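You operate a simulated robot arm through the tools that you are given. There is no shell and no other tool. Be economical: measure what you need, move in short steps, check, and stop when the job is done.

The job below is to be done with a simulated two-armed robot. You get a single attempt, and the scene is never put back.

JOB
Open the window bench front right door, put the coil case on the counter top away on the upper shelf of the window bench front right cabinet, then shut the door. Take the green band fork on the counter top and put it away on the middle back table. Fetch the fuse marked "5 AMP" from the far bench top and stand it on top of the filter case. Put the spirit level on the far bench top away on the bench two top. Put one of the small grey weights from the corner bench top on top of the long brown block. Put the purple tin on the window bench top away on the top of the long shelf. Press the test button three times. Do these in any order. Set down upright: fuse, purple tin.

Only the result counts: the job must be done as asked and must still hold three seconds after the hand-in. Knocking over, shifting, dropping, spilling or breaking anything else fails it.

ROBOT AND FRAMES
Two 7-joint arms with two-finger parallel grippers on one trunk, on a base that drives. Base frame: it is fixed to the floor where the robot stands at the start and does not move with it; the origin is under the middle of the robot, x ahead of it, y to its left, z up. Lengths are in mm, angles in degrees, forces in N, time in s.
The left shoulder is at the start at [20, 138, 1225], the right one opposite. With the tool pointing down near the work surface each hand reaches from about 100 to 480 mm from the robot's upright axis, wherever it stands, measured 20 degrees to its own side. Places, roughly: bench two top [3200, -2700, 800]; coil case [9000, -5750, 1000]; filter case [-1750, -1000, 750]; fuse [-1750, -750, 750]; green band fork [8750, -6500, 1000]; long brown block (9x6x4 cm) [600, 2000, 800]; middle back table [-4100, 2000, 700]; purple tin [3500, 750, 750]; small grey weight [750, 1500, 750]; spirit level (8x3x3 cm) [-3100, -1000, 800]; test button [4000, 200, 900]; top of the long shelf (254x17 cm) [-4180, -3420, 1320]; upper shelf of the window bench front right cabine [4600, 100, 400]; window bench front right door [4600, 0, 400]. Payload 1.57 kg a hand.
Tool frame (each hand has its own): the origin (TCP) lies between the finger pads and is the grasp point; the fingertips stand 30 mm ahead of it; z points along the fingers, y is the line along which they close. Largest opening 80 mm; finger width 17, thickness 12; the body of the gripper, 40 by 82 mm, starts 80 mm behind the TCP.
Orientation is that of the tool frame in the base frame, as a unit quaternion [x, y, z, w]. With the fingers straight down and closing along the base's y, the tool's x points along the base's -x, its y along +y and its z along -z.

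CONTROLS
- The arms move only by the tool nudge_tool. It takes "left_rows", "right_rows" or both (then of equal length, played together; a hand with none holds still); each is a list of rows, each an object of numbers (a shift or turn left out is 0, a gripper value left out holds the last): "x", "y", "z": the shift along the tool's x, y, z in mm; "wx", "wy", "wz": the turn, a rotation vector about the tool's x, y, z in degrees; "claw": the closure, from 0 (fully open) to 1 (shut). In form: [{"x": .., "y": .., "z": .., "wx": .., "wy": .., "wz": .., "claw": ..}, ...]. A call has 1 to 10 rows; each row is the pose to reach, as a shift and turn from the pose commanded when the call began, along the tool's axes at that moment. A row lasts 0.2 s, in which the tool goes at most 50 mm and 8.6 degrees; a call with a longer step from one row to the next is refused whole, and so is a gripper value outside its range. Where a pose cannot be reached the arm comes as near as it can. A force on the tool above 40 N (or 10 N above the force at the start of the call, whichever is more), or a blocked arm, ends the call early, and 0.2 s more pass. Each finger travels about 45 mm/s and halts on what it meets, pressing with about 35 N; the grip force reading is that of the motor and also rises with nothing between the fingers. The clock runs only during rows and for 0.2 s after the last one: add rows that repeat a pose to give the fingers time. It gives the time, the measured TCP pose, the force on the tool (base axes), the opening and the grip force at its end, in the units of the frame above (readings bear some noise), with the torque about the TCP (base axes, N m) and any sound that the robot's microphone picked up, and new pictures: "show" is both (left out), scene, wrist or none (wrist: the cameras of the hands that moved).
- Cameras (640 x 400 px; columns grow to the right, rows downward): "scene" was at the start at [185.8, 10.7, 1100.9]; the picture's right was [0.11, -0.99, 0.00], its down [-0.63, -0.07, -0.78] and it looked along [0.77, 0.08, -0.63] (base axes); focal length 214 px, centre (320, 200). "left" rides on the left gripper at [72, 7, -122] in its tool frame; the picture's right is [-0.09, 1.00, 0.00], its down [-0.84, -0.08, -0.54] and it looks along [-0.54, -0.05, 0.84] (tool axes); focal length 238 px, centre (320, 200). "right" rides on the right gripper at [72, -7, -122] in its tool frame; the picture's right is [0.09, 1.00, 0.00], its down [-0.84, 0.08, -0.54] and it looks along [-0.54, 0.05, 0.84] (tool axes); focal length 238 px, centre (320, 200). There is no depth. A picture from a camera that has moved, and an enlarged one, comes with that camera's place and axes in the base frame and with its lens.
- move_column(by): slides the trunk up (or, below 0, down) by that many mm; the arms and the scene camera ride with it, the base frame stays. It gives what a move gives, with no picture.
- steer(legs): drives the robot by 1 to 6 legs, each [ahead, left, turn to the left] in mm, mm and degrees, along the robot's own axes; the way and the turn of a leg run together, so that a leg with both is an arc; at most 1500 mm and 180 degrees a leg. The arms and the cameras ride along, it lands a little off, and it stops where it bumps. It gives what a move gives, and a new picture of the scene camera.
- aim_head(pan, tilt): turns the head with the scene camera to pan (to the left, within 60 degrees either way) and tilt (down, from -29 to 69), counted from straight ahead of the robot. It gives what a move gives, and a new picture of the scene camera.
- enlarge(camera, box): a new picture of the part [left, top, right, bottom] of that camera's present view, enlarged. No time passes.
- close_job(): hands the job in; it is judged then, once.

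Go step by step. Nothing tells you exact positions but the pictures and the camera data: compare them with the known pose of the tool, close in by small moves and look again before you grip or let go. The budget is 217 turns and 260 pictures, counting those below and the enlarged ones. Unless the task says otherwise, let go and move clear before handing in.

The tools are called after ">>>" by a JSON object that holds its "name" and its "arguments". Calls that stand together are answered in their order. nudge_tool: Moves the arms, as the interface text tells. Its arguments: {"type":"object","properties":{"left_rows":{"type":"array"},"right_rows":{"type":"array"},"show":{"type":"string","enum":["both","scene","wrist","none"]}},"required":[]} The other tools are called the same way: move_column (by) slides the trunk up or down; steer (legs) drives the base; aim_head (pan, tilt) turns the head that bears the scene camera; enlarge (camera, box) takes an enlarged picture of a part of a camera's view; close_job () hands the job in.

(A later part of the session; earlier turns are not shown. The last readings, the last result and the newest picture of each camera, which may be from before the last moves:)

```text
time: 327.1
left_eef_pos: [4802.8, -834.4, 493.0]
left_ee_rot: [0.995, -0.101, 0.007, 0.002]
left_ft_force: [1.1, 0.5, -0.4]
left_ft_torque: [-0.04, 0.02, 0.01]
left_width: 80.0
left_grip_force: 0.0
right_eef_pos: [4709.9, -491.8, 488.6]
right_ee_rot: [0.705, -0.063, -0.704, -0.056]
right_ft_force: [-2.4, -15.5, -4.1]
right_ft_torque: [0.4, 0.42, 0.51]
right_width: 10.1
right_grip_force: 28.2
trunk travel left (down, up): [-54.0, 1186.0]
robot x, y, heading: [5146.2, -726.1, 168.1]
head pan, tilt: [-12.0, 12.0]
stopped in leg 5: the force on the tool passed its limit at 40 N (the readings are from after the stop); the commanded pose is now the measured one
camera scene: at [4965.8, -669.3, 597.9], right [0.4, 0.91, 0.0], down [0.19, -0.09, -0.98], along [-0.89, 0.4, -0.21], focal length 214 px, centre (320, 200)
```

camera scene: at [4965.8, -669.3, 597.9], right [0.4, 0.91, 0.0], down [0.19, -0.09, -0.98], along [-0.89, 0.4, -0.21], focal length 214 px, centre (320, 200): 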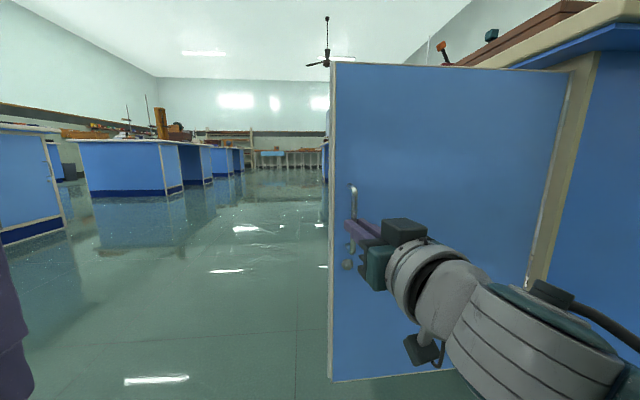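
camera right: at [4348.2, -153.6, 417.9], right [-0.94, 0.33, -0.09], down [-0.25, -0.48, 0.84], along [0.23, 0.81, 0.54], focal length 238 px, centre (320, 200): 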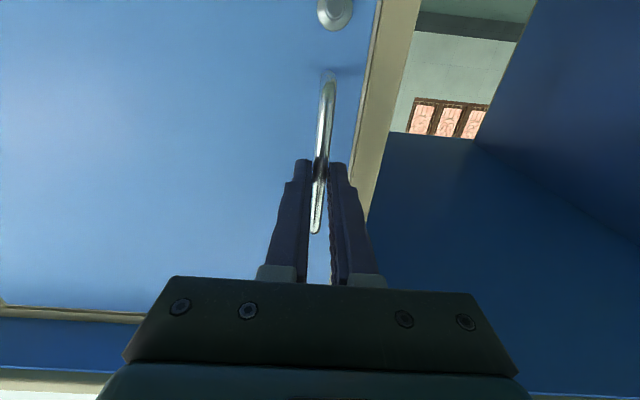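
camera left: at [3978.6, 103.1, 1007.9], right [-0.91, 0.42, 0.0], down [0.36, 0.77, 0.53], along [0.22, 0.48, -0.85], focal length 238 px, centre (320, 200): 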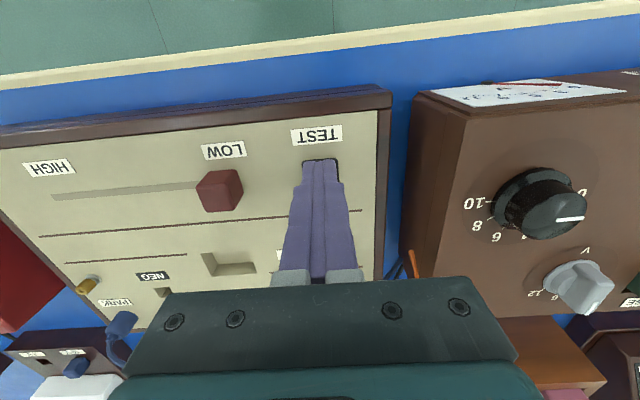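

The door is fully open at about 97°. I'll release, withdraw from the handle and raise the trunk for travel.

>>> {"name": "nudge_tool", "arguments": {"right_rows": [{"claw": 0.7}, {"claw": 0.4}, {"claw": 0}, {"claw": 0}, {"claw": 0}, {"z": -30}, {"z": -70}], "show": "none"}}

>>> {"name": "steer", "arguments": {"legs": [[-200, 0, 0]]}}

>>> {"name": "move_column", "arguments": {"by": 400}}

>>> {"name": "move_column", "arguments": {"by": 150}}

```text
time: 328.6
left_eef_pos: [4805.6, -831.3, 491.7]
left_ee_rot: [0.995, -0.101, 0.009, 0.002]
left_ft_force: [0.3, -0.2, -0.7]
left_ft_torque: [-0.01, 0.02, -0.03]
left_width: 79.9
left_grip_force: 0.1
right_eef_pos: [4782.8, -497.2, 490.3]
right_ee_rot: [0.705, -0.065, -0.703, -0.062]
right_ft_force: [0.3, -0.2, 0.4]
right_ft_torque: [-0.01, 0.02, -0.02]
right_width: 79.9
right_grip_force: 0.0
trunk travel left (down, up): [-54.0, 1186.0]
robot x, y, heading: [5146.5, -726.4, 168.1]
head pan, tilt: [-12.0, 12.0]
```

```text
time: 330.2
left_eef_pos: [4993.9, -870.9, 493.7]
left_ee_rot: [0.995, -0.102, 0.006, 0.001]
left_ft_force: [-1.3, 0.6, 0.0]
left_ft_torque: [-0.01, -0.04, -0.02]
left_width: 79.8
left_grip_force: 0.1
right_eef_pos: [4971.3, -536.7, 491.1]
right_ee_rot: [-0.704, 0.066, 0.705, 0.063]
right_ft_force: [0.3, -0.5, -0.6]
right_ft_torque: [0.0, -0.04, -0.01]
right_width: 79.8
right_grip_force: 0.0
trunk travel left (down, up): [-54.0, 1186.0]
robot x, y, heading: [5340.2, -765.2, 168.1]
head pan, tilt: [-12.0, 12.0]
camera scene: at [5157.4, -706.5, 598.4], right [0.41, 0.91, 0.0], down [0.19, -0.08, -0.98], along [-0.89, 0.4, -0.21], focal length 214 px, centre (320, 200)
```

scene: 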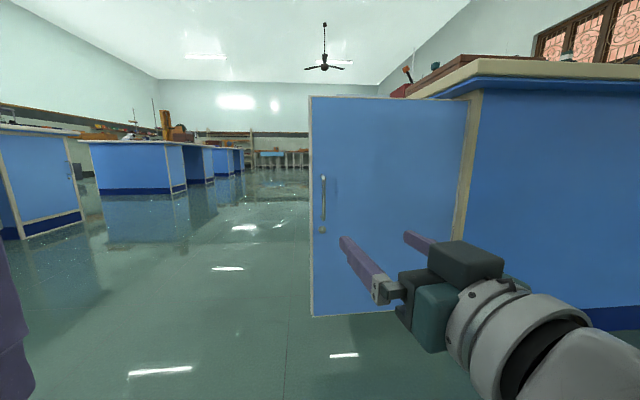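

```text
time: 334.1
left_eef_pos: [4994.4, -870.4, 892.0]
left_ee_rot: [0.995, -0.103, 0.008, 0.001]
left_ft_force: [-0.8, -0.1, 0.9]
left_ft_torque: [0.0, 0.0, 0.02]
left_width: 79.9
left_grip_force: 0.1
right_eef_pos: [4973.3, -536.9, 889.5]
right_ee_rot: [-0.704, 0.066, 0.704, 0.064]
right_ft_force: [0.1, -0.5, 0.2]
right_ft_torque: [0.0, 0.0, -0.01]
right_width: 80.1
right_grip_force: 0.2
trunk travel left (down, up): [-454.0, 786.0]
robot x, y, heading: [5340.6, -770.1, 167.9]
head pan, tilt: [-12.0, 12.0]
```

```text
time: 335.8
left_eef_pos: [4994.0, -871.2, 1042.9]
left_ee_rot: [0.995, -0.102, 0.009, 0.001]
left_ft_force: [0.1, 0.7, -0.3]
left_ft_torque: [0.01, -0.01, 0.0]
left_width: 79.7
left_grip_force: 0.1
right_eef_pos: [4972.6, -537.2, 1040.6]
right_ee_rot: [-0.704, 0.066, 0.704, 0.063]
right_ft_force: [0.3, 0.3, -0.2]
right_ft_torque: [-0.02, 0.01, -0.03]
right_width: 79.9
right_grip_force: 0.1
trunk travel left (down, up): [-604.0, 636.0]
robot x, y, heading: [5342.5, -768.2, 167.9]
head pan, tilt: [-12.0, 12.0]
```

The door stays open. I'll turn toward the far counter and look.

>>> {"name": "steer", "arguments": {"legs": [[-150, 0, 0], [0, 0, 172]]}}

>>> {"name": "aim_head", "arguments": {"pan": -15, "tilt": 8}}

```text
time: 344.2
left_eef_pos: [5848.2, -751.1, 1042.5]
left_ee_rot: [0.18, 0.984, 0.002, -0.006]
left_ft_force: [0.1, 0.1, -0.6]
left_ft_torque: [0.02, 0.01, 0.01]
left_width: 79.9
left_grip_force: 0.1
right_eef_pos: [5817.9, -1086.1, 1040.6]
right_ee_rot: [0.122, 0.697, -0.119, 0.697]
right_ft_force: [-1.0, -1.0, 1.1]
right_ft_torque: [-0.02, 0.01, -0.01]
right_width: 79.9
right_grip_force: 0.2
trunk travel left (down, up): [-604.0, 636.0]
robot x, y, heading: [5492.0, -796.6, -21.1]
head pan, tilt: [-12.0, 12.0]
camera scene: at [5662.5, -884.3, 1148.1], right [-0.55, -0.84, 0.0], down [-0.17, 0.11, -0.98], along [0.82, -0.53, -0.21], focal length 214 px, centre (320, 200)
```

scene: 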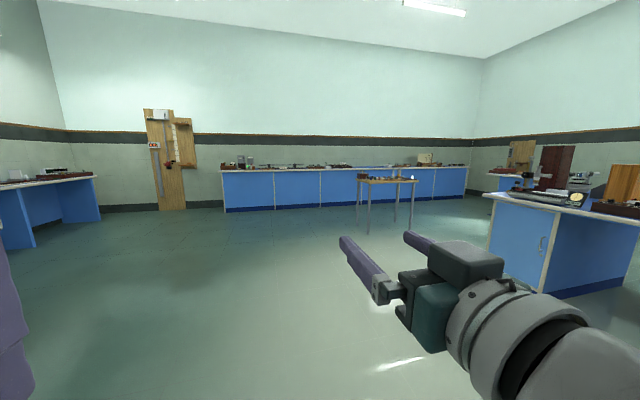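

```text
time: 344.8
left_eef_pos: [5848.9, -751.2, 1042.2]
left_ee_rot: [0.181, 0.983, 0.002, -0.008]
left_ft_force: [0.0, 0.6, 0.0]
left_ft_torque: [-0.01, -0.05, -0.02]
left_width: 79.8
left_grip_force: 0.0
right_eef_pos: [5817.9, -1084.7, 1040.2]
right_ee_rot: [0.121, 0.697, -0.119, 0.697]
right_ft_force: [-0.5, 0.4, 0.4]
right_ft_torque: [0.01, 0.02, 0.03]
right_width: 79.8
right_grip_force: 0.0
trunk travel left (down, up): [-604.0, 636.0]
robot x, y, heading: [5490.6, -802.1, -21.3]
head pan, tilt: [-15.0, 8.0]
camera scene: at [5659.2, -887.9, 1154.5], right [-0.59, -0.81, 0.0], down [-0.11, 0.08, -0.99], along [0.8, -0.58, -0.14], focal length 214 px, centre (320, 200)
```

scene: 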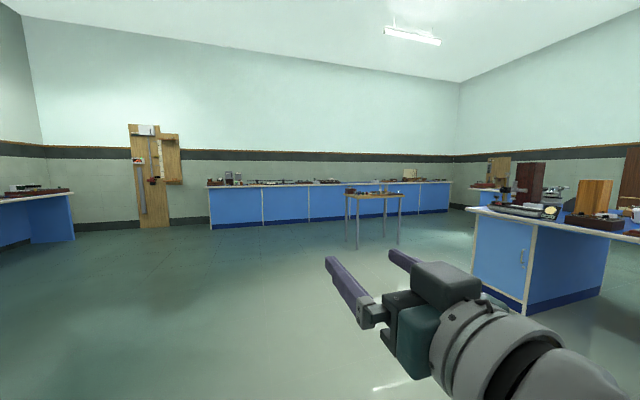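

The counter runs along the far wall, with a small table in front of it. I'll drive past the table's left to the counter's aisle.

>>> {"name": "steer", "arguments": {"legs": [[0, -450, 0], [0, 0, 1.3], [1400, 0, 0], [1400, 0, 0], [1250, 0, 0]]}}

```text
time: 366.8
left_eef_pos: [9475.3, -2493.1, 1041.9]
left_ee_rot: [0.161, 0.987, 0.001, -0.008]
left_ft_force: [-0.4, -0.3, 0.5]
left_ft_torque: [0.0, -0.01, 0.0]
left_width: 80.0
left_grip_force: 0.1
right_eef_pos: [9456.2, -2827.7, 1039.7]
right_ee_rot: [0.107, 0.699, -0.105, 0.699]
right_ft_force: [-0.2, 0.2, -0.2]
right_ft_torque: [0.03, -0.01, 0.0]
right_width: 80.2
right_grip_force: 0.0
trunk travel left (down, up): [-604.0, 636.0]
robot x, y, heading: [9115.7, -2555.1, -18.8]
head pan, tilt: [-15.0, 8.0]
camera scene: at [9290.4, -2637.7, 1154.6], right [-0.56, -0.83, 0.0], down [-0.12, 0.08, -0.99], along [0.82, -0.55, -0.14], focal length 214 px, centre (320, 200)
```

scene: 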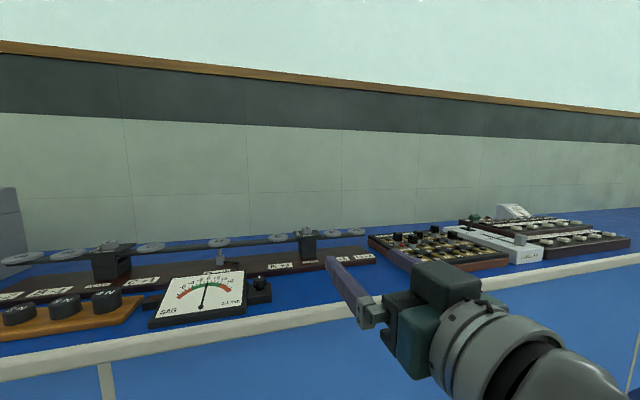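

I'm along the counter, about 540 mm from its edge. I'll back off slightly, square up, and slide right to the coil case's area.

>>> {"name": "steer", "arguments": {"legs": [[-60, 0, -1.2], [0, -1450, 0], [0, -1450, 0]]}}

>>> {"name": "aim_head", "arguments": {"pan": 0, "tilt": 25}}

```text
time: 381.2
left_eef_pos: [8412.9, -5157.6, 1042.9]
left_ee_rot: [0.187, 0.982, 0.002, -0.007]
left_ft_force: [-0.1, 0.0, 1.6]
left_ft_torque: [0.0, -0.02, 0.01]
left_width: 80.2
left_grip_force: 0.1
right_eef_pos: [8378.4, -5490.2, 1040.1]
right_ee_rot: [0.127, 0.696, -0.123, 0.696]
right_ft_force: [0.3, 0.1, 0.3]
right_ft_torque: [0.0, 0.0, 0.02]
right_width: 79.7
right_grip_force: 0.0
trunk travel left (down, up): [-604.0, 636.0]
robot x, y, heading: [8052.4, -5205.1, -21.7]
head pan, tilt: [-15.0, 8.0]
camera scene: at [8221.7, -5292.0, 1154.6], right [-0.6, -0.8, 0.0], down [-0.11, 0.08, -0.99], along [0.79, -0.59, -0.14], focal length 214 px, centre (320, 200)
```

scene: 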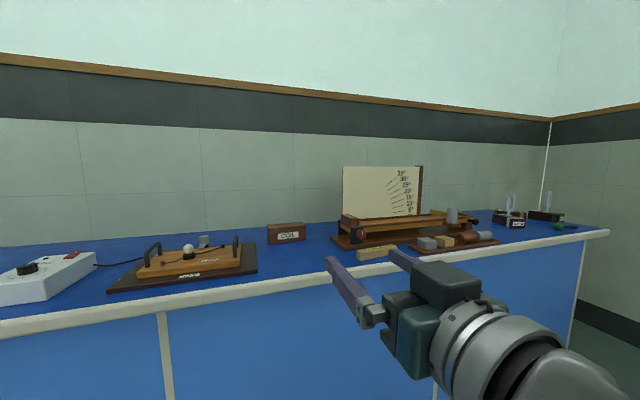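

```text
time: 382.0
left_eef_pos: [8411.2, -5156.8, 1042.1]
left_ee_rot: [0.186, 0.982, 0.003, -0.008]
left_ft_force: [-0.1, -0.6, -0.3]
left_ft_torque: [-0.02, 0.01, 0.0]
left_width: 80.1
left_grip_force: 0.1
right_eef_pos: [8378.1, -5490.6, 1041.0]
right_ee_rot: [0.127, 0.696, -0.124, 0.696]
right_ft_force: [-0.7, -0.2, -0.2]
right_ft_torque: [-0.01, 0.01, -0.03]
right_width: 79.8
right_grip_force: 0.1
trunk travel left (down, up): [-604.0, 636.0]
robot x, y, heading: [8053.4, -5202.7, -21.4]
head pan, tilt: [0.0, 25.0]
camera scene: at [8233.1, -5270.7, 1127.0], right [-0.37, -0.93, 0.0], down [-0.39, 0.16, -0.91], along [0.84, -0.34, -0.42], focal length 214 px, centre (320, 200)
```

scene: 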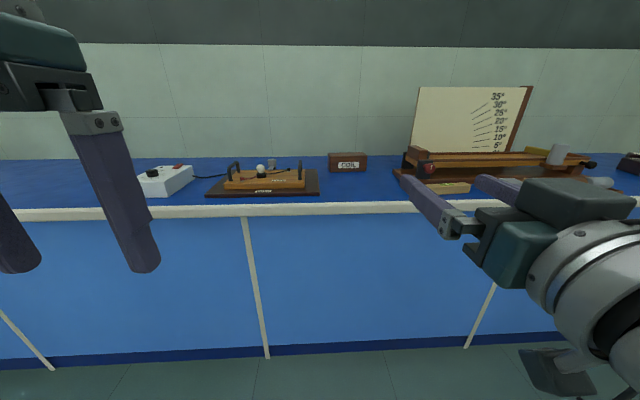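

The COIL box and the counter are in view. I'll raise the trunk 100 mm for parallax, to pin down the counter height.

>>> {"name": "move_column", "arguments": {"by": 100}}

>>> {"name": "aim_head", "arguments": {"pan": 0, "tilt": 30}}

```text
time: 383.3
left_eef_pos: [8412.9, -5157.0, 1142.7]
left_ee_rot: [0.186, 0.983, 0.002, -0.008]
left_ft_force: [0.2, 0.7, -0.4]
left_ft_torque: [-0.01, -0.04, -0.01]
left_width: 79.9
left_grip_force: 0.1
right_eef_pos: [8379.2, -5489.8, 1140.2]
right_ee_rot: [0.126, 0.696, -0.122, 0.696]
right_ft_force: [0.2, -0.2, 0.0]
right_ft_torque: [-0.02, 0.0, 0.01]
right_width: 80.1
right_grip_force: 0.0
trunk travel left (down, up): [-704.0, 536.0]
robot x, y, heading: [8052.7, -5199.9, -21.9]
head pan, tilt: [0.0, 25.0]
```

```text
time: 384.0
left_eef_pos: [8412.8, -5157.1, 1142.2]
left_ee_rot: [0.186, 0.983, 0.002, -0.007]
left_ft_force: [-0.4, 0.2, -0.8]
left_ft_torque: [0.01, 0.01, 0.02]
left_width: 80.0
left_grip_force: 0.0
right_eef_pos: [8377.6, -5490.1, 1141.0]
right_ee_rot: [0.126, 0.696, -0.122, 0.696]
right_ft_force: [-0.2, -0.1, -0.1]
right_ft_torque: [0.01, 0.0, 0.0]
right_width: 80.0
right_grip_force: 0.1
trunk travel left (down, up): [-704.0, 536.0]
robot x, y, heading: [8053.0, -5204.4, -21.8]
head pan, tilt: [0.0, 30.0]
camera scene: at [8231.5, -5270.0, 1219.0], right [-0.37, -0.93, 0.0], down [-0.46, 0.19, -0.87], along [0.8, -0.32, -0.5], focal length 214 px, centre (320, 200)
```

scene: 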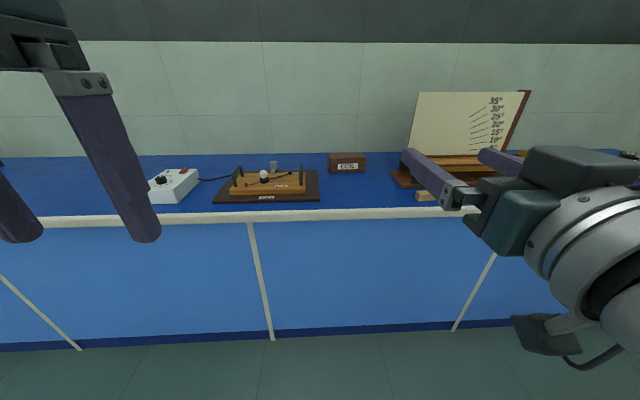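

Parallax gives a counter height of about 850. My plan is to pick the coil box from above, turn its long axis toward me, then regrasp it with a forward tilt for the cabinet. First the right hand goes back to vertical.

>>> {"name": "nudge_tool", "arguments": {"right_rows": [{"z": -15, "x": 6, "wy": 8.5}, {"z": -30, "x": 12, "wy": 17}, {"z": -45, "x": 18, "wy": 25.5}, {"z": -60, "x": 24, "wy": 34}, {"z": -75, "x": 30, "wy": 42.5}, {"z": -90, "x": 37, "wy": 51}, {"z": -105, "x": 43, "wy": 59.5}, {"z": -120, "x": 49, "wy": 68}, {"z": -135, "x": 55, "wy": 76.5}, {"z": -147, "x": 61, "wy": 85}], "show": "none"}}

>>> {"name": "steer", "arguments": {"legs": [[300, 130, 1.8]]}}

>>> {"name": "aim_head", "arguments": {"pan": 0, "tilt": 45}}

```text
time: 386.4
left_eef_pos: [8411.8, -5157.6, 1143.1]
left_ee_rot: [0.186, 0.983, 0.002, -0.008]
left_ft_force: [-0.5, -1.1, 0.3]
left_ft_torque: [0.01, 0.04, -0.01]
left_width: 80.1
left_grip_force: 0.1
right_eef_pos: [8229.3, -5473.6, 986.2]
right_ee_rot: [0.168, 0.983, -0.07, 0.026]
right_ft_force: [-0.3, -0.3, -0.9]
right_ft_torque: [0.04, -0.01, 0.02]
right_width: 80.0
right_grip_force: 0.0
right hand out of reach, approached as far as the arm can: row 4, 5, 6, 7, 8, 9, 10
trunk travel left (down, up): [-704.0, 536.0]
robot x, y, heading: [8058.6, -5199.4, -21.7]
head pan, tilt: [0.0, 30.0]
stopped in row 10 (right hand): the arm was blocked; the commanded pose is now the measured one
```

```text
time: 388.6
left_eef_pos: [8740.9, -5132.9, 1142.2]
left_ee_rot: [0.17, 0.985, 0.003, -0.007]
left_ft_force: [0.1, -1.0, -0.6]
left_ft_torque: [0.0, -0.01, 0.0]
left_width: 80.1
left_grip_force: 0.0
right_eef_pos: [8568.5, -5457.7, 986.0]
right_ee_rot: [0.152, 0.986, -0.068, 0.027]
right_ft_force: [0.0, 0.9, 0.0]
right_ft_torque: [-0.01, 0.02, 0.02]
right_width: 79.9
right_grip_force: 0.0
trunk travel left (down, up): [-704.0, 536.0]
robot x, y, heading: [8387.2, -5189.8, -19.8]
head pan, tilt: [0.0, 30.0]
camera scene: at [8563.5, -5253.0, 1219.0], right [-0.34, -0.94, 0.0], down [-0.47, 0.17, -0.87], along [0.81, -0.29, -0.5], focal length 214 px, centre (320, 200)
```

scene: 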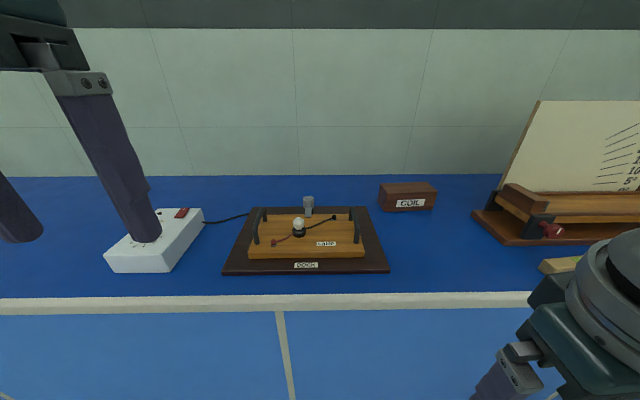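

```text
time: 389.3
left_eef_pos: [8740.0, -5134.0, 1142.7]
left_ee_rot: [0.17, 0.985, 0.003, -0.007]
left_ft_force: [-0.1, 0.1, -0.8]
left_ft_torque: [0.03, -0.02, -0.02]
left_width: 80.0
left_grip_force: 0.1
right_eef_pos: [8566.8, -5459.0, 984.3]
right_ee_rot: [0.152, 0.985, -0.07, 0.028]
right_ft_force: [0.0, -0.6, 0.5]
right_ft_torque: [-0.01, -0.01, 0.03]
right_width: 80.2
right_grip_force: 0.1
trunk travel left (down, up): [-704.0, 536.0]
robot x, y, heading: [8384.3, -5187.6, -19.7]
head pan, tilt: [0.0, 45.0]
camera scene: at [8554.9, -5249.9, 1196.4], right [-0.34, -0.94, 0.0], down [-0.66, 0.24, -0.71], along [0.67, -0.24, -0.71], focal length 214 px, centre (320, 200)
```

scene: 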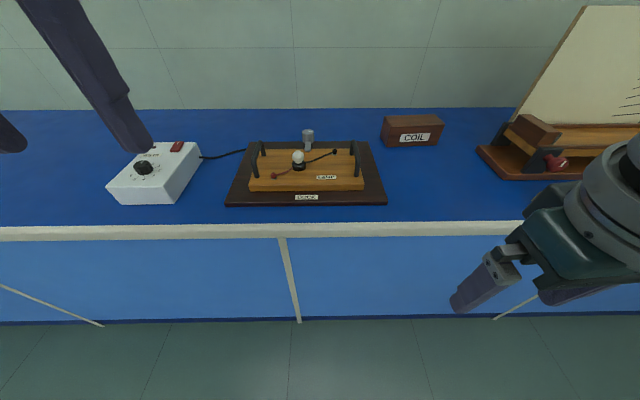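

The counter top is at z≈840, and the box is about 165×63×72 mm, lying crosswise and too deep for a straight top grasp. I'll rotate it by pushing its left end with a tilted fingertip, then grasp it end-on. First I'll straighten the right hand and raise both hands.

>>> {"name": "nudge_tool", "arguments": {"right_rows": [{"z": -25}, {"z": -60, "wx": -3.7, "wy": 2.2}, {"z": -100, "wx": -7.4, "wy": 4.4}, {"z": -140, "wx": -7.4, "wy": 4.4}, {"z": -140, "wx": -7.4, "wy": 4.4}], "left_rows": [{"z": -45}, {"z": -90}, {"z": -140}, {"z": -185}, {"z": -200}], "show": "none"}}

```text
time: 390.1
left_eef_pos: [8722.2, -5125.7, 1205.0]
left_ee_rot: [0.165, 0.978, 0.03, -0.123]
left_ft_force: [-0.7, 0.1, -0.3]
left_ft_torque: [-0.02, -0.01, 0.0]
left_width: 79.7
left_grip_force: 0.0
right_eef_pos: [8538.9, -5505.0, 980.9]
right_ee_rot: [0.154, 0.985, -0.077, -0.002]
right_ft_force: [0.0, -0.3, 0.4]
right_ft_torque: [0.03, -0.01, -0.01]
right_width: 79.8
right_grip_force: 0.0
right hand out of reach, approached as far as the arm can: row 1, 2, 3, 4
trunk travel left (down, up): [-704.0, 536.0]
robot x, y, heading: [8383.6, -5188.3, -19.7]
head pan, tilt: [0.0, 45.0]
stopped in row 4 (left hand): the arm was blocked; the commanded pose is now the measured one
```

Both arms are being obstructed. I'll look at their posture before moving again.

>>> {"name": "aim_head", "arguments": {"pan": -35, "tilt": 50}}

>>> {"name": "aim_head", "arguments": {"pan": 35, "tilt": 40}}

```text
time: 391.1
left_eef_pos: [8723.2, -5125.9, 1204.0]
left_ee_rot: [0.166, 0.978, 0.029, -0.123]
left_ft_force: [-0.3, -1.1, 0.4]
left_ft_torque: [0.01, 0.0, 0.03]
left_width: 80.1
left_grip_force: 0.1
right_eef_pos: [8540.1, -5506.3, 980.1]
right_ee_rot: [0.154, 0.985, -0.077, -0.003]
right_ft_force: [0.0, -0.1, 1.1]
right_ft_torque: [0.01, 0.02, -0.01]
right_width: 79.9
right_grip_force: 0.0
trunk travel left (down, up): [-704.0, 536.0]
robot x, y, heading: [8384.5, -5184.7, -19.9]
head pan, tilt: [-35.0, 50.0]
camera scene: at [8522.7, -5285.2, 1189.5], right [-0.82, -0.58, 0.0], down [-0.44, 0.63, -0.64], along [0.37, -0.53, -0.77], focal length 214 px, centre (320, 200)
```

scene: 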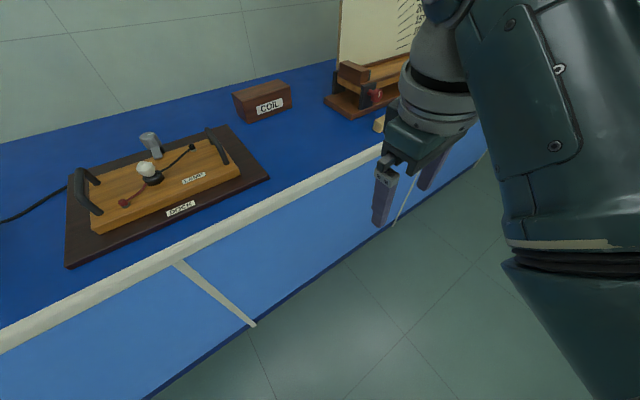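

```text
time: 392.6
left_eef_pos: [8723.1, -5125.3, 1203.3]
left_ee_rot: [0.166, 0.978, 0.029, -0.123]
left_ft_force: [0.1, -0.4, -0.2]
left_ft_torque: [-0.01, 0.02, 0.02]
left_width: 80.2
left_grip_force: 0.1
right_eef_pos: [8538.4, -5504.9, 981.2]
right_ee_rot: [0.154, 0.985, -0.075, -0.003]
right_ft_force: [-0.2, -0.1, 0.0]
right_ft_torque: [0.01, 0.01, -0.01]
right_width: 79.6
right_grip_force: 0.2
trunk travel left (down, up): [-704.0, 536.0]
robot x, y, heading: [8383.3, -5191.6, -19.7]
head pan, tilt: [35.0, 40.0]
camera scene: at [8560.5, -5200.2, 1203.6], right [0.26, -0.97, 0.0], down [-0.62, -0.17, -0.77], along [0.74, 0.2, -0.64], focal length 214 px, centre (320, 200)
```

scene: 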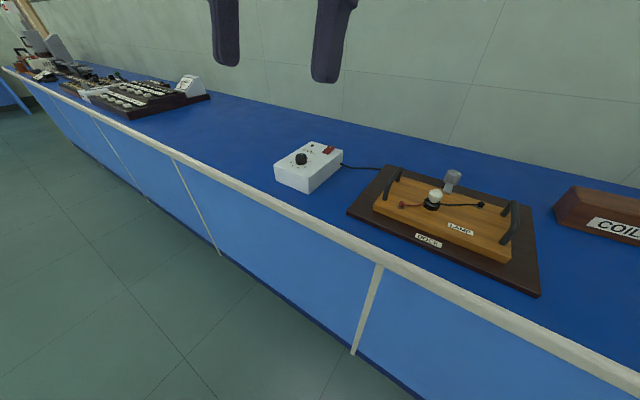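

The right arm has folded elbow-up. I'll test that it still moves by extending it forward, and ease the left hand back down.

>>> {"name": "nudge_tool", "arguments": {"right_rows": [{"x": -30}, {"x": -60}, {"x": -90}, {"x": -120, "y": 10}], "left_rows": [{"z": 10, "wy": -7}, {"z": 30, "wy": -14}, {"z": 50, "wy": -14}, {"z": 50, "wy": -14}], "show": "none"}}

```text
time: 393.6
left_eef_pos: [8712.4, -5119.3, 1158.3]
left_ee_rot: [0.169, 0.986, 0.008, 0.0]
left_ft_force: [0.1, -0.5, -0.3]
left_ft_torque: [0.0, -0.01, 0.0]
left_width: 80.2
left_grip_force: 0.0
right_eef_pos: [8657.7, -5530.5, 981.4]
right_ee_rot: [0.154, 0.985, -0.071, -0.001]
right_ft_force: [-0.3, -0.3, -0.1]
right_ft_torque: [0.01, 0.02, -0.03]
right_width: 80.2
right_grip_force: 0.1
trunk travel left (down, up): [-704.0, 536.0]
robot x, y, heading: [8382.3, -5190.2, -19.9]
head pan, tilt: [35.0, 40.0]
```

>>> {"name": "nudge_tool", "arguments": {"right_rows": [{"z": -10, "wx": -4, "wy": 1}, {"z": -20, "wx": -8, "wy": 1}, {"z": -50, "wx": -8, "wy": 1}, {"z": -90, "wx": -8, "wy": 1}], "show": "scene"}}

```text
time: 394.6
left_eef_pos: [8711.9, -5120.2, 1156.7]
left_ee_rot: [0.168, 0.986, 0.009, -0.003]
left_ft_force: [0.2, -0.4, -0.4]
left_ft_torque: [-0.02, 0.0, 0.0]
left_width: 79.9
left_grip_force: 0.1
right_eef_pos: [8669.3, -5526.3, 1061.6]
right_ee_rot: [0.155, 0.988, -0.003, -0.001]
right_ft_force: [0.8, 0.8, 0.0]
right_ft_torque: [-0.03, -0.03, -0.01]
right_width: 80.0
right_grip_force: 0.1
right hand out of reach, approached as far as the arm can: row 4
trunk travel left (down, up): [-704.0, 536.0]
robot x, y, heading: [8387.0, -5188.9, -19.9]
head pan, tilt: [35.0, 40.0]
camera scene: at [8560.6, -5200.1, 1203.6], right [0.26, -0.97, 0.0], down [-0.62, -0.17, -0.77], along [0.74, 0.2, -0.64], focal length 214 px, centre (320, 200)
```

scene: 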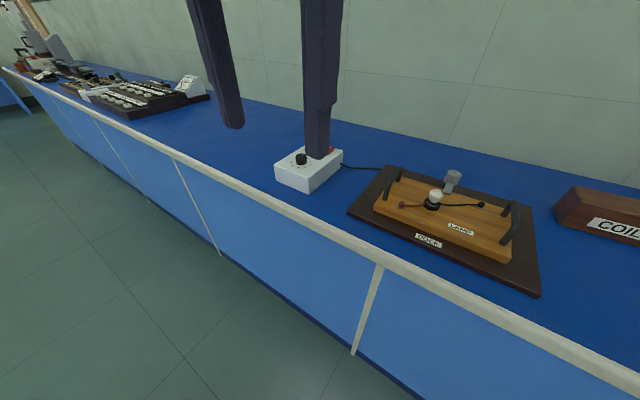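

The right arm is level and moving. I'll pitch it to about 65° while pulling the wrist back a little.

>>> {"name": "nudge_tool", "arguments": {"right_rows": [{"x": -18.7, "z": -2.2, "wy": -8.1}, {"x": -36.8, "z": -8.7, "wy": -16.2}, {"x": -53.6, "z": -19.3, "wy": -24.3}, {"x": -68.8, "z": -33.9, "wy": -32.4}, {"x": -81.5, "z": -52.1, "wy": -40.5}, {"x": -91.5, "z": -73.7, "wy": -48.6}, {"x": -98.7, "z": -99.1, "wy": -56.7}, {"x": -102.6, "z": -125.2, "wy": -64.8, "claw": 1}], "show": "none"}}

```text
time: 396.4
left_eef_pos: [8712.4, -5120.4, 1158.0]
left_ee_rot: [0.168, 0.986, 0.008, -0.002]
left_ft_force: [-0.3, -0.2, -0.1]
left_ft_torque: [-0.02, 0.01, 0.03]
left_width: 80.2
left_grip_force: 0.1
right_eef_pos: [8769.0, -5556.6, 1185.4]
right_ee_rot: [0.129, 0.834, -0.082, 0.531]
right_ft_force: [-0.1, -0.3, 0.6]
right_ft_torque: [0.01, -0.02, 0.01]
right_width: 45.7
right_grip_force: 0.1
trunk travel left (down, up): [-704.0, 536.0]
robot x, y, heading: [8385.0, -5189.5, -20.1]
head pan, tilt: [35.0, 40.0]
```

The pitch worked. I'll raise the left hand slightly for clearance, drive to the counter and lower the trunk to bring the fingertip to mid-box height.

>>> {"name": "nudge_tool", "arguments": {"left_rows": [{"z": -20}, {"z": -38}], "show": "none"}}

>>> {"name": "steer", "arguments": {"legs": [[190, 0, 0]]}}

>>> {"name": "aim_head", "arguments": {"pan": -15, "tilt": 45}}

```text
time: 397.0
left_eef_pos: [8704.7, -5114.4, 1175.0]
left_ee_rot: [0.169, 0.984, 0.034, -0.032]
left_ft_force: [0.1, 0.3, 0.2]
left_ft_torque: [0.02, -0.02, 0.01]
left_width: 80.0
left_grip_force: 0.0
right_eef_pos: [8767.6, -5557.5, 1185.1]
right_ee_rot: [0.129, 0.834, -0.082, 0.53]
right_ft_force: [-0.8, -0.4, 0.1]
right_ft_torque: [0.0, 0.0, -0.03]
right_width: 0.0
right_grip_force: 5.1
trunk travel left (down, up): [-704.0, 536.0]
robot x, y, heading: [8385.7, -5190.7, -19.8]
head pan, tilt: [35.0, 40.0]
```

```text
time: 398.5
left_eef_pos: [8884.3, -5181.1, 1176.5]
left_ee_rot: [0.17, 0.984, 0.034, -0.033]
left_ft_force: [0.3, -0.3, 0.3]
left_ft_torque: [-0.01, 0.02, 0.0]
left_width: 79.8
left_grip_force: 0.1
right_eef_pos: [8946.5, -5623.1, 1184.8]
right_ee_rot: [0.131, 0.834, -0.084, 0.53]
right_ft_force: [0.0, 0.0, 0.4]
right_ft_torque: [0.04, -0.02, -0.02]
right_width: 0.0
right_grip_force: 20.8
trunk travel left (down, up): [-704.0, 536.0]
robot x, y, heading: [8562.1, -5253.3, -19.9]
head pan, tilt: [35.0, 40.0]
camera scene: at [8739.1, -5265.1, 1203.6], right [0.26, -0.97, 0.0], down [-0.62, -0.17, -0.77], along [0.74, 0.2, -0.64], focal length 214 px, centre (320, 200)
```

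scene: 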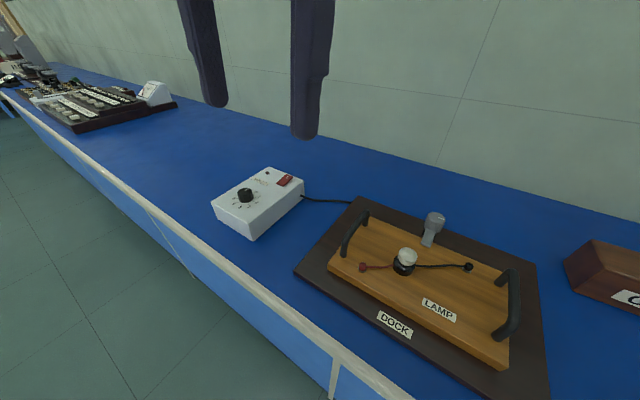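

```text
time: 399.7
left_eef_pos: [8883.3, -5179.8, 1174.9]
left_ee_rot: [0.17, 0.984, 0.034, -0.034]
left_ft_force: [-0.1, -0.1, -0.3]
left_ft_torque: [0.0, 0.03, -0.02]
left_width: 80.1
left_grip_force: 0.1
right_eef_pos: [8945.8, -5622.3, 1185.5]
right_ee_rot: [0.131, 0.834, -0.084, 0.529]
right_ft_force: [0.3, 0.0, -0.6]
right_ft_torque: [0.02, -0.01, 0.03]
right_width: 0.2
right_grip_force: 21.3
trunk travel left (down, up): [-704.0, 536.0]
robot x, y, heading: [8561.9, -5253.9, -20.1]
head pan, tilt: [-15.0, 45.0]
camera scene: at [8723.6, -5333.7, 1196.4], right [-0.57, -0.82, 0.0], down [-0.58, 0.4, -0.71], along [0.58, -0.4, -0.71], focal length 214 px, centre (320, 200)
```

scene: 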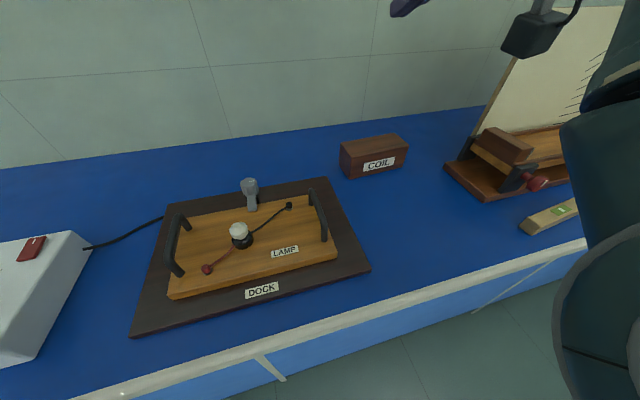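

The box geometry is confirmed and the tray is about 60 mm clear of the push line. I'll move in 35 mm, then lower.

>>> {"name": "steer", "arguments": {"legs": [[35, 0, 0]]}}

>>> {"name": "move_column", "arguments": {"by": -262}}

>>> {"name": "nudge_tool", "arguments": {"right_rows": [{"x": 7, "z": 3}, {"x": 15, "z": 7}, {"x": 15, "z": 7}], "show": "both"}}

```text
time: 400.6
left_eef_pos: [8915.8, -5192.8, 1175.6]
left_ee_rot: [0.171, 0.984, 0.034, -0.035]
left_ft_force: [-0.6, 0.6, -0.1]
left_ft_torque: [0.01, 0.0, 0.02]
left_width: 80.0
left_grip_force: 0.0
right_eef_pos: [8979.6, -5634.2, 1185.2]
right_ee_rot: [0.131, 0.834, -0.084, 0.529]
right_ft_force: [0.3, 0.2, -0.6]
right_ft_torque: [0.02, 0.03, 0.0]
right_width: 0.0
right_grip_force: 21.0
trunk travel left (down, up): [-704.0, 536.0]
robot x, y, heading: [8597.8, -5261.9, -20.0]
head pan, tilt: [-15.0, 45.0]
camera scene: at [8756.5, -5345.8, 1196.4], right [-0.57, -0.82, 0.0], down [-0.58, 0.41, -0.71], along [0.58, -0.41, -0.71], focal length 214 px, centre (320, 200)
```

scene: 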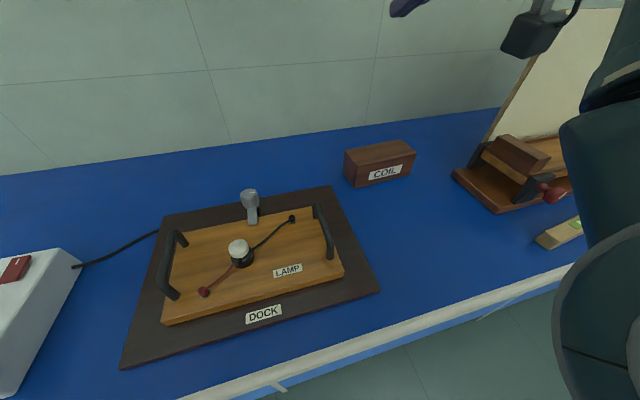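

```text
time: 403.2
left_eef_pos: [8917.7, -5191.2, 913.7]
left_ee_rot: [0.171, 0.984, 0.035, -0.034]
left_ft_force: [-0.3, -0.7, 0.5]
left_ft_torque: [-0.03, 0.01, -0.03]
left_width: 79.9
left_grip_force: 0.1
right_eef_pos: [8977.9, -5635.7, 924.0]
right_ee_rot: [0.131, 0.834, -0.084, 0.529]
right_ft_force: [-0.2, 0.9, -0.4]
right_ft_torque: [-0.01, -0.02, -0.01]
right_width: 0.1
right_grip_force: 21.8
trunk travel left (down, up): [-442.0, 798.0]
robot x, y, heading: [8593.7, -5263.6, -19.9]
head pan, tilt: [-15.0, 45.0]
```

```text
time: 404.0
left_eef_pos: [8916.0, -5191.8, 913.2]
left_ee_rot: [0.171, 0.984, 0.035, -0.034]
left_ft_force: [-0.2, -0.2, -0.3]
left_ft_torque: [0.02, 0.02, -0.03]
left_width: 80.1
left_grip_force: 0.1
right_eef_pos: [8978.8, -5635.2, 906.9]
right_ee_rot: [0.131, 0.834, -0.084, 0.53]
right_ft_force: [0.3, -0.4, 0.7]
right_ft_torque: [-0.01, -0.03, 0.05]
right_width: 0.0
right_grip_force: 20.8
trunk travel left (down, up): [-442.0, 798.0]
robot x, y, heading: [8597.0, -5265.3, -19.8]
head pan, tilt: [-15.0, 45.0]
camera scene: at [8756.5, -5345.8, 934.4], right [-0.57, -0.82, 0.0], down [-0.58, 0.41, -0.71], along [0.58, -0.41, -0.71], focal length 214 px, centre (320, 200)
camera right: at [8843.3, -5598.5, 894.0], right [0.27, 0.96, -0.08], down [-0.1, 0.12, 0.99], along [0.96, -0.26, 0.13], focal length 238 px, centre (320, 200)
```

scene: 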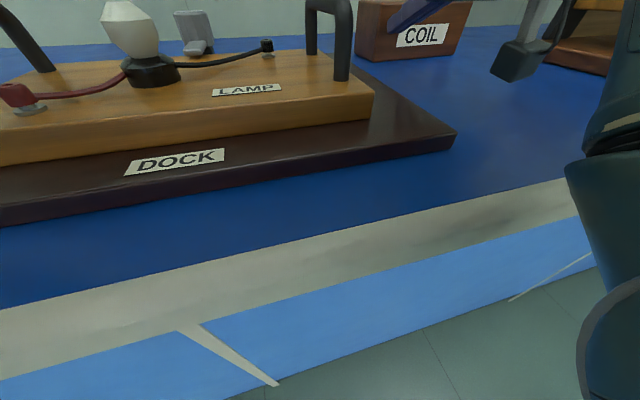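
right: 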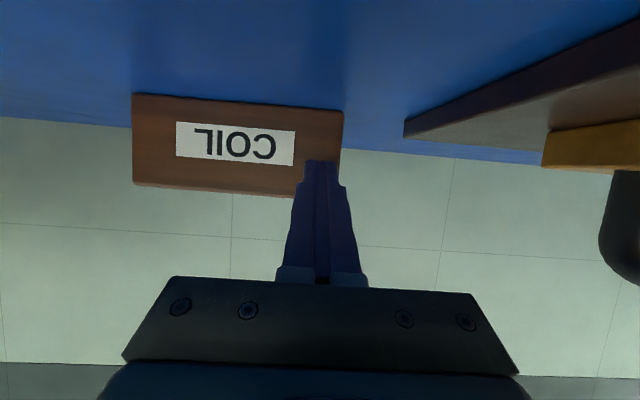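

The closed fingertip is aligned with the box's left end, slightly high. I'll lower 15 mm and push about 95 mm.

>>> {"name": "nudge_tool", "arguments": {"right_rows": [{"x": 13.6, "z": 6.3}, {"x": 0.7, "z": 33.3}, {"x": -7.9, "z": 51.3}, {"x": -16.5, "z": 69.3}, {"x": -25.1, "z": 87.3}, {"x": -33.7, "z": 105.3}, {"x": -40.2, "z": 118.8}], "show": "wrist"}}

```text
time: 405.6
left_eef_pos: [8917.0, -5192.7, 913.6]
left_ee_rot: [0.17, 0.984, 0.034, -0.034]
left_ft_force: [-0.4, 0.4, 0.3]
left_ft_torque: [-0.02, -0.01, -0.01]
left_width: 79.9
left_grip_force: 0.0
right_eef_pos: [9097.9, -5674.8, 892.0]
right_ee_rot: [0.131, 0.834, -0.084, 0.529]
right_ft_force: [-0.1, 0.2, -0.8]
right_ft_torque: [0.0, 0.0, 0.02]
right_width: 0.0
right_grip_force: 21.0
trunk travel left (down, up): [-442.0, 798.0]
robot x, y, heading: [8597.0, -5266.2, -20.0]
head pan, tilt: [-15.0, 45.0]
camera right: at [8962.2, -5637.8, 879.2], right [0.27, 0.96, -0.08], down [-0.1, 0.12, 0.99], along [0.96, -0.26, 0.13], focal length 238 px, centre (320, 200)
```

right: 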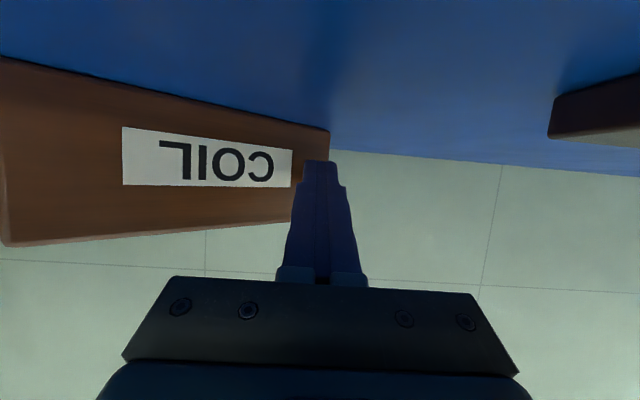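

The box has turned by about 33°. To turn it further I need more reach, so I'll lift and retract, turn the robot 30° left to bring the right shoulder forward, and shift right.

>>> {"name": "nudge_tool", "arguments": {"right_rows": [{"x": 15, "z": -32}, {"x": 5, "z": -70}, {"x": -15, "z": -105}, {"x": -47, "z": -140}, {"x": -60, "z": -160}], "show": "none"}}

>>> {"name": "steer", "arguments": {"legs": [[-40, 0, 0], [0, 0, 30], [-65, -173, 0]]}}

>>> {"name": "aim_head", "arguments": {"pan": -30, "tilt": 40}}

```text
time: 406.8
left_eef_pos: [8916.1, -5191.2, 913.2]
left_ee_rot: [0.169, 0.984, 0.034, -0.035]
left_ft_force: [-0.6, 0.2, 0.2]
left_ft_torque: [-0.01, -0.02, -0.01]
left_width: 79.9
left_grip_force: 0.1
right_eef_pos: [8983.9, -5635.6, 1014.2]
right_ee_rot: [0.131, 0.834, -0.084, 0.529]
right_ft_force: [0.5, 0.3, 0.4]
right_ft_torque: [0.0, -0.01, -0.01]
right_width: 0.1
right_grip_force: 21.6
trunk travel left (down, up): [-442.0, 798.0]
robot x, y, heading: [8593.5, -5266.7, -20.0]
head pan, tilt: [-15.0, 45.0]
```

```text
time: 410.3
left_eef_pos: [8764.4, -5208.9, 913.5]
left_ee_rot: [-0.093, 0.995, 0.024, -0.042]
left_ft_force: [0.0, 0.7, 0.3]
left_ft_torque: [0.02, 0.0, -0.02]
left_width: 79.9
left_grip_force: 0.0
right_eef_pos: [9047.0, -5556.3, 1013.5]
right_ee_rot: [-0.092, 0.84, 0.057, 0.532]
right_ft_force: [-0.4, 0.1, 0.7]
right_ft_torque: [-0.01, 0.01, 0.0]
right_width: 0.1
right_grip_force: 21.2
trunk travel left (down, up): [-442.0, 798.0]
robot x, y, heading: [8523.9, -5436.1, 10.2]
head pan, tilt: [-15.0, 45.0]
camera scene: at [8704.0, -5422.3, 934.4], right [-0.08, -1.0, 0.0], down [-0.7, 0.06, -0.71], along [0.7, -0.06, -0.71], focal length 214 px, centre (320, 200)
```

scene: 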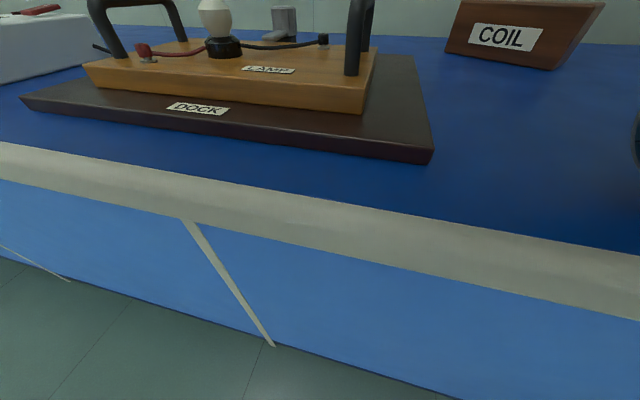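

```text
time: 411.1
left_eef_pos: [8764.8, -5208.7, 913.2]
left_ee_rot: [-0.093, 0.995, 0.025, -0.041]
left_ft_force: [-0.5, 0.5, 0.6]
left_ft_torque: [-0.03, 0.02, 0.02]
left_width: 80.1
left_grip_force: 0.1
right_eef_pos: [9046.8, -5556.2, 1012.9]
right_ee_rot: [-0.092, 0.839, 0.058, 0.533]
right_ft_force: [0.1, -0.3, -0.1]
right_ft_torque: [-0.01, 0.02, -0.01]
right_width: 0.0
right_grip_force: 21.2
trunk travel left (down, up): [-442.0, 798.0]
robot x, y, heading: [8521.3, -5435.9, 10.3]
head pan, tilt: [-30.0, 40.0]
camera scene: at [8703.0, -5443.9, 941.6], right [-0.34, -0.94, 0.0], down [-0.61, 0.22, -0.77], along [0.72, -0.26, -0.64], focal length 214 px, centre (320, 200)
```

scene: 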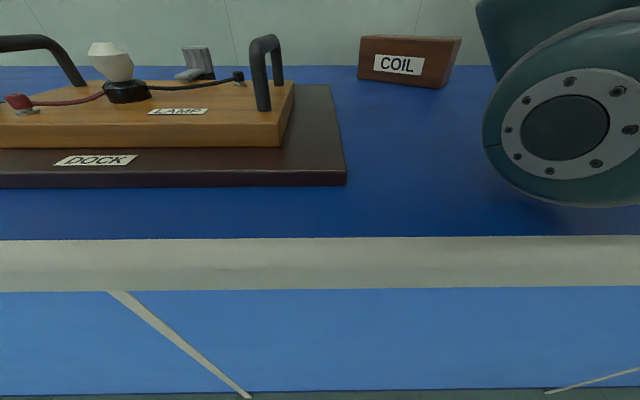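

The box axis is now about 57° off my original heading. I'll nudge the base right, then bring the fingertip down in front of the box's left end.

>>> {"name": "steer", "arguments": {"legs": [[-27, -76, 0]]}}

>>> {"name": "nudge_tool", "arguments": {"right_rows": [{"x": -12, "y": -21, "z": 26}, {"x": -24, "y": -42, "z": 51}, {"x": -24, "y": -63, "z": 51}, {"x": 15, "y": -63, "z": 69}, {"x": 50, "y": -63, "z": 86}, {"x": 80, "y": -63, "z": 99}], "show": "both"}}

```text
time: 412.1
left_eef_pos: [8749.7, -5285.1, 912.8]
left_ee_rot: [-0.094, 0.994, 0.024, -0.041]
left_ft_force: [-0.4, -0.6, 0.0]
left_ft_torque: [0.01, 0.01, 0.01]
left_width: 80.1
left_grip_force: 0.2
right_eef_pos: [9033.7, -5634.0, 1014.0]
right_ee_rot: [-0.092, 0.839, 0.058, 0.533]
right_ft_force: [-0.5, 0.5, -0.1]
right_ft_torque: [0.01, 0.02, -0.03]
right_width: 0.1
right_grip_force: 21.3
trunk travel left (down, up): [-442.0, 798.0]
robot x, y, heading: [8510.1, -5508.2, 10.4]
head pan, tilt: [-30.0, 40.0]
camera scene: at [8689.3, -5521.5, 941.6], right [-0.34, -0.94, 0.0], down [-0.61, 0.22, -0.77], along [0.72, -0.26, -0.64], focal length 214 px, centre (320, 200)
```

scene: 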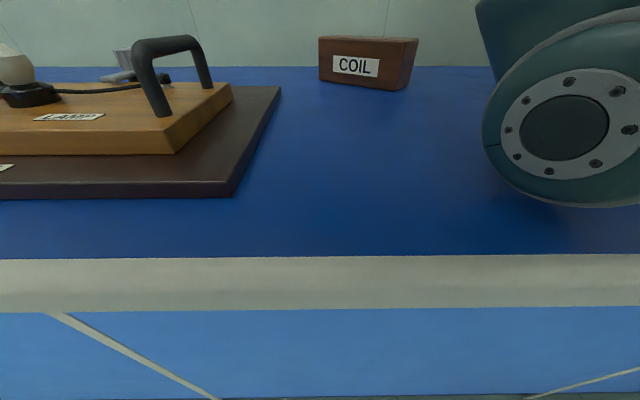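

```text
time: 413.7
left_eef_pos: [8757.4, -5282.4, 919.5]
left_ee_rot: [-0.094, 0.995, 0.024, -0.038]
left_ft_force: [0.4, 0.7, 0.0]
left_ft_torque: [-0.01, 0.01, 0.02]
left_width: 80.1
left_grip_force: 0.0
right_eef_pos: [9117.0, -5679.6, 935.0]
right_ee_rot: [-0.088, 0.822, 0.063, 0.559]
right_ft_force: [0.2, 0.4, -0.2]
right_ft_torque: [0.01, 0.01, 0.01]
right_width: 0.2
right_grip_force: 21.2
trunk travel left (down, up): [-442.0, 798.0]
robot x, y, heading: [8511.9, -5507.3, 10.5]
head pan, tilt: [-30.0, 40.0]
stopped in row 6 (right hand): the arm was blocked; the commanded pose is now the measured one
camera scene: at [8697.0, -5518.8, 947.0], right [-0.33, -0.94, 0.0], down [-0.6, 0.21, -0.77], along [0.73, -0.26, -0.64], focal length 214 px, centre (320, 200)
camera right: at [8982.0, -5716.3, 912.5], right [-0.25, 0.97, -0.08], down [-0.21, 0.03, 0.98], along [0.95, 0.26, 0.19], focal length 238 px, centre (320, 200)
```

scene: 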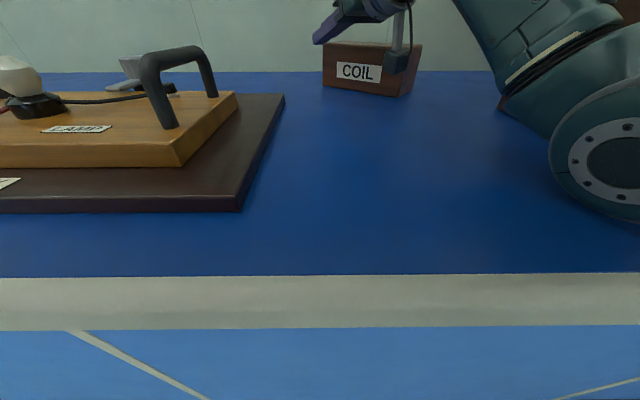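
right: 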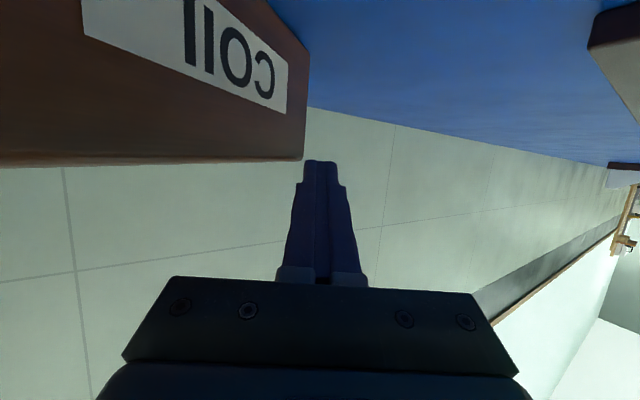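

The arm's elbow was pressing on the counter. I'll lift away and raise the trunk. Turning the base to the box's own axis (about 37°) brings the right shoulder close enough to grasp its near end directly.

>>> {"name": "nudge_tool", "arguments": {"right_rows": [{"x": -20, "z": -15}, {"x": -50, "z": -50}, {"x": -75, "z": -85}, {"x": -90, "z": -120}], "show": "none"}}

>>> {"name": "move_column", "arguments": {"by": 150}}

>>> {"name": "steer", "arguments": {"legs": [[-34, -79, 0], [0, 0, 27]]}}

>>> {"name": "aim_head", "arguments": {"pan": -50, "tilt": 40}}

```text
time: 414.7
left_eef_pos: [8749.9, -5284.5, 911.3]
left_ee_rot: [-0.093, 0.994, 0.025, -0.042]
left_ft_force: [-0.2, -0.2, -0.5]
left_ft_torque: [0.06, 0.01, 0.01]
left_width: 80.1
left_grip_force: 0.1
right_eef_pos: [9035.7, -5696.0, 1021.4]
right_ee_rot: [-0.091, 0.846, 0.061, 0.522]
right_ft_force: [-0.3, 0.0, 0.3]
right_ft_torque: [0.02, -0.01, -0.01]
right_width: 0.0
right_grip_force: 21.0
trunk travel left (down, up): [-442.0, 798.0]
robot x, y, heading: [8513.9, -5511.0, 10.3]
head pan, tilt: [-30.0, 40.0]
```

```text
time: 416.5
left_eef_pos: [8747.7, -5284.3, 1063.6]
left_ee_rot: [-0.095, 0.994, 0.025, -0.041]
left_ft_force: [-0.8, 0.1, 0.2]
left_ft_torque: [-0.03, 0.05, 0.03]
left_width: 80.1
left_grip_force: 0.0
right_eef_pos: [9034.9, -5697.0, 1172.8]
right_ee_rot: [-0.09, 0.845, 0.061, 0.523]
right_ft_force: [-0.5, -0.5, 0.3]
right_ft_torque: [0.02, 0.02, 0.04]
right_width: 0.0
right_grip_force: 21.1
trunk travel left (down, up): [-592.0, 648.0]
robot x, y, heading: [8512.6, -5510.0, 10.6]
head pan, tilt: [-30.0, 40.0]
```

```text
time: 418.9
left_eef_pos: [8603.2, -5283.2, 1063.1]
left_ee_rot: [-0.319, 0.946, 0.014, -0.046]
left_ft_force: [-0.1, 0.2, -0.4]
left_ft_torque: [0.03, 0.02, -0.02]
left_width: 80.0
left_grip_force: 0.0
right_eef_pos: [9045.3, -5525.7, 1172.5]
right_ee_rot: [-0.28, 0.803, 0.179, 0.495]
right_ft_force: [-0.9, -0.5, -0.1]
right_ft_torque: [0.01, -0.01, -0.04]
right_width: 0.0
right_grip_force: 20.7
trunk travel left (down, up): [-592.0, 648.0]
robot x, y, heading: [8494.4, -5596.1, 37.0]
head pan, tilt: [-30.0, 40.0]
camera scene: at [8655.5, -5521.3, 1091.6], right [0.12, -0.99, 0.0], down [-0.64, -0.08, -0.77], along [0.76, 0.09, -0.64], focal length 214 px, centre (320, 200)
```

scene: 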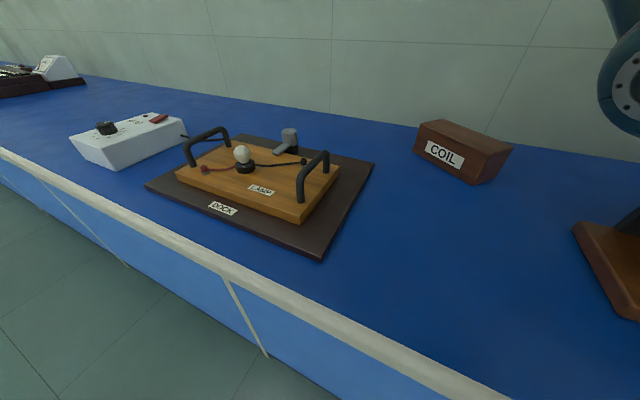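

```text
time: 419.7
left_eef_pos: [8603.3, -5283.1, 1063.3]
left_ee_rot: [-0.32, 0.946, 0.015, -0.046]
left_ft_force: [0.1, 0.0, 0.4]
left_ft_torque: [-0.03, -0.01, -0.02]
left_width: 80.0
left_grip_force: 0.1
right_eef_pos: [9044.8, -5525.6, 1170.5]
right_ee_rot: [-0.282, 0.803, 0.18, 0.493]
right_ft_force: [0.2, -0.4, -0.7]
right_ft_torque: [-0.02, 0.0, -0.01]
right_width: 0.2
right_grip_force: 21.0
trunk travel left (down, up): [-592.0, 648.0]
robot x, y, heading: [8495.4, -5590.1, 37.0]
head pan, tilt: [-50.0, 40.0]
camera scene: at [8653.9, -5550.8, 1091.6], right [-0.23, -0.97, 0.0], down [-0.63, 0.14, -0.77], along [0.75, -0.17, -0.64], focal length 214 px, centre (320, 200)
```

scene: 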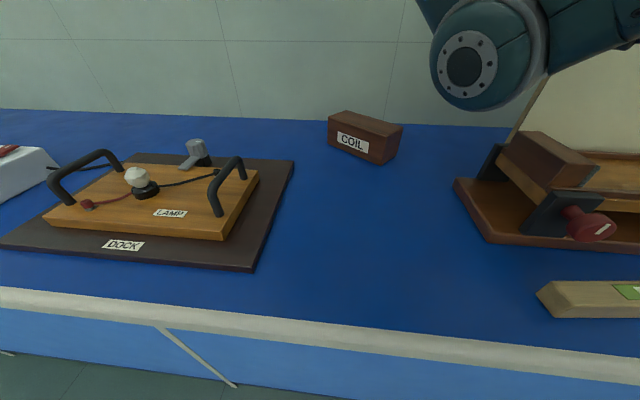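

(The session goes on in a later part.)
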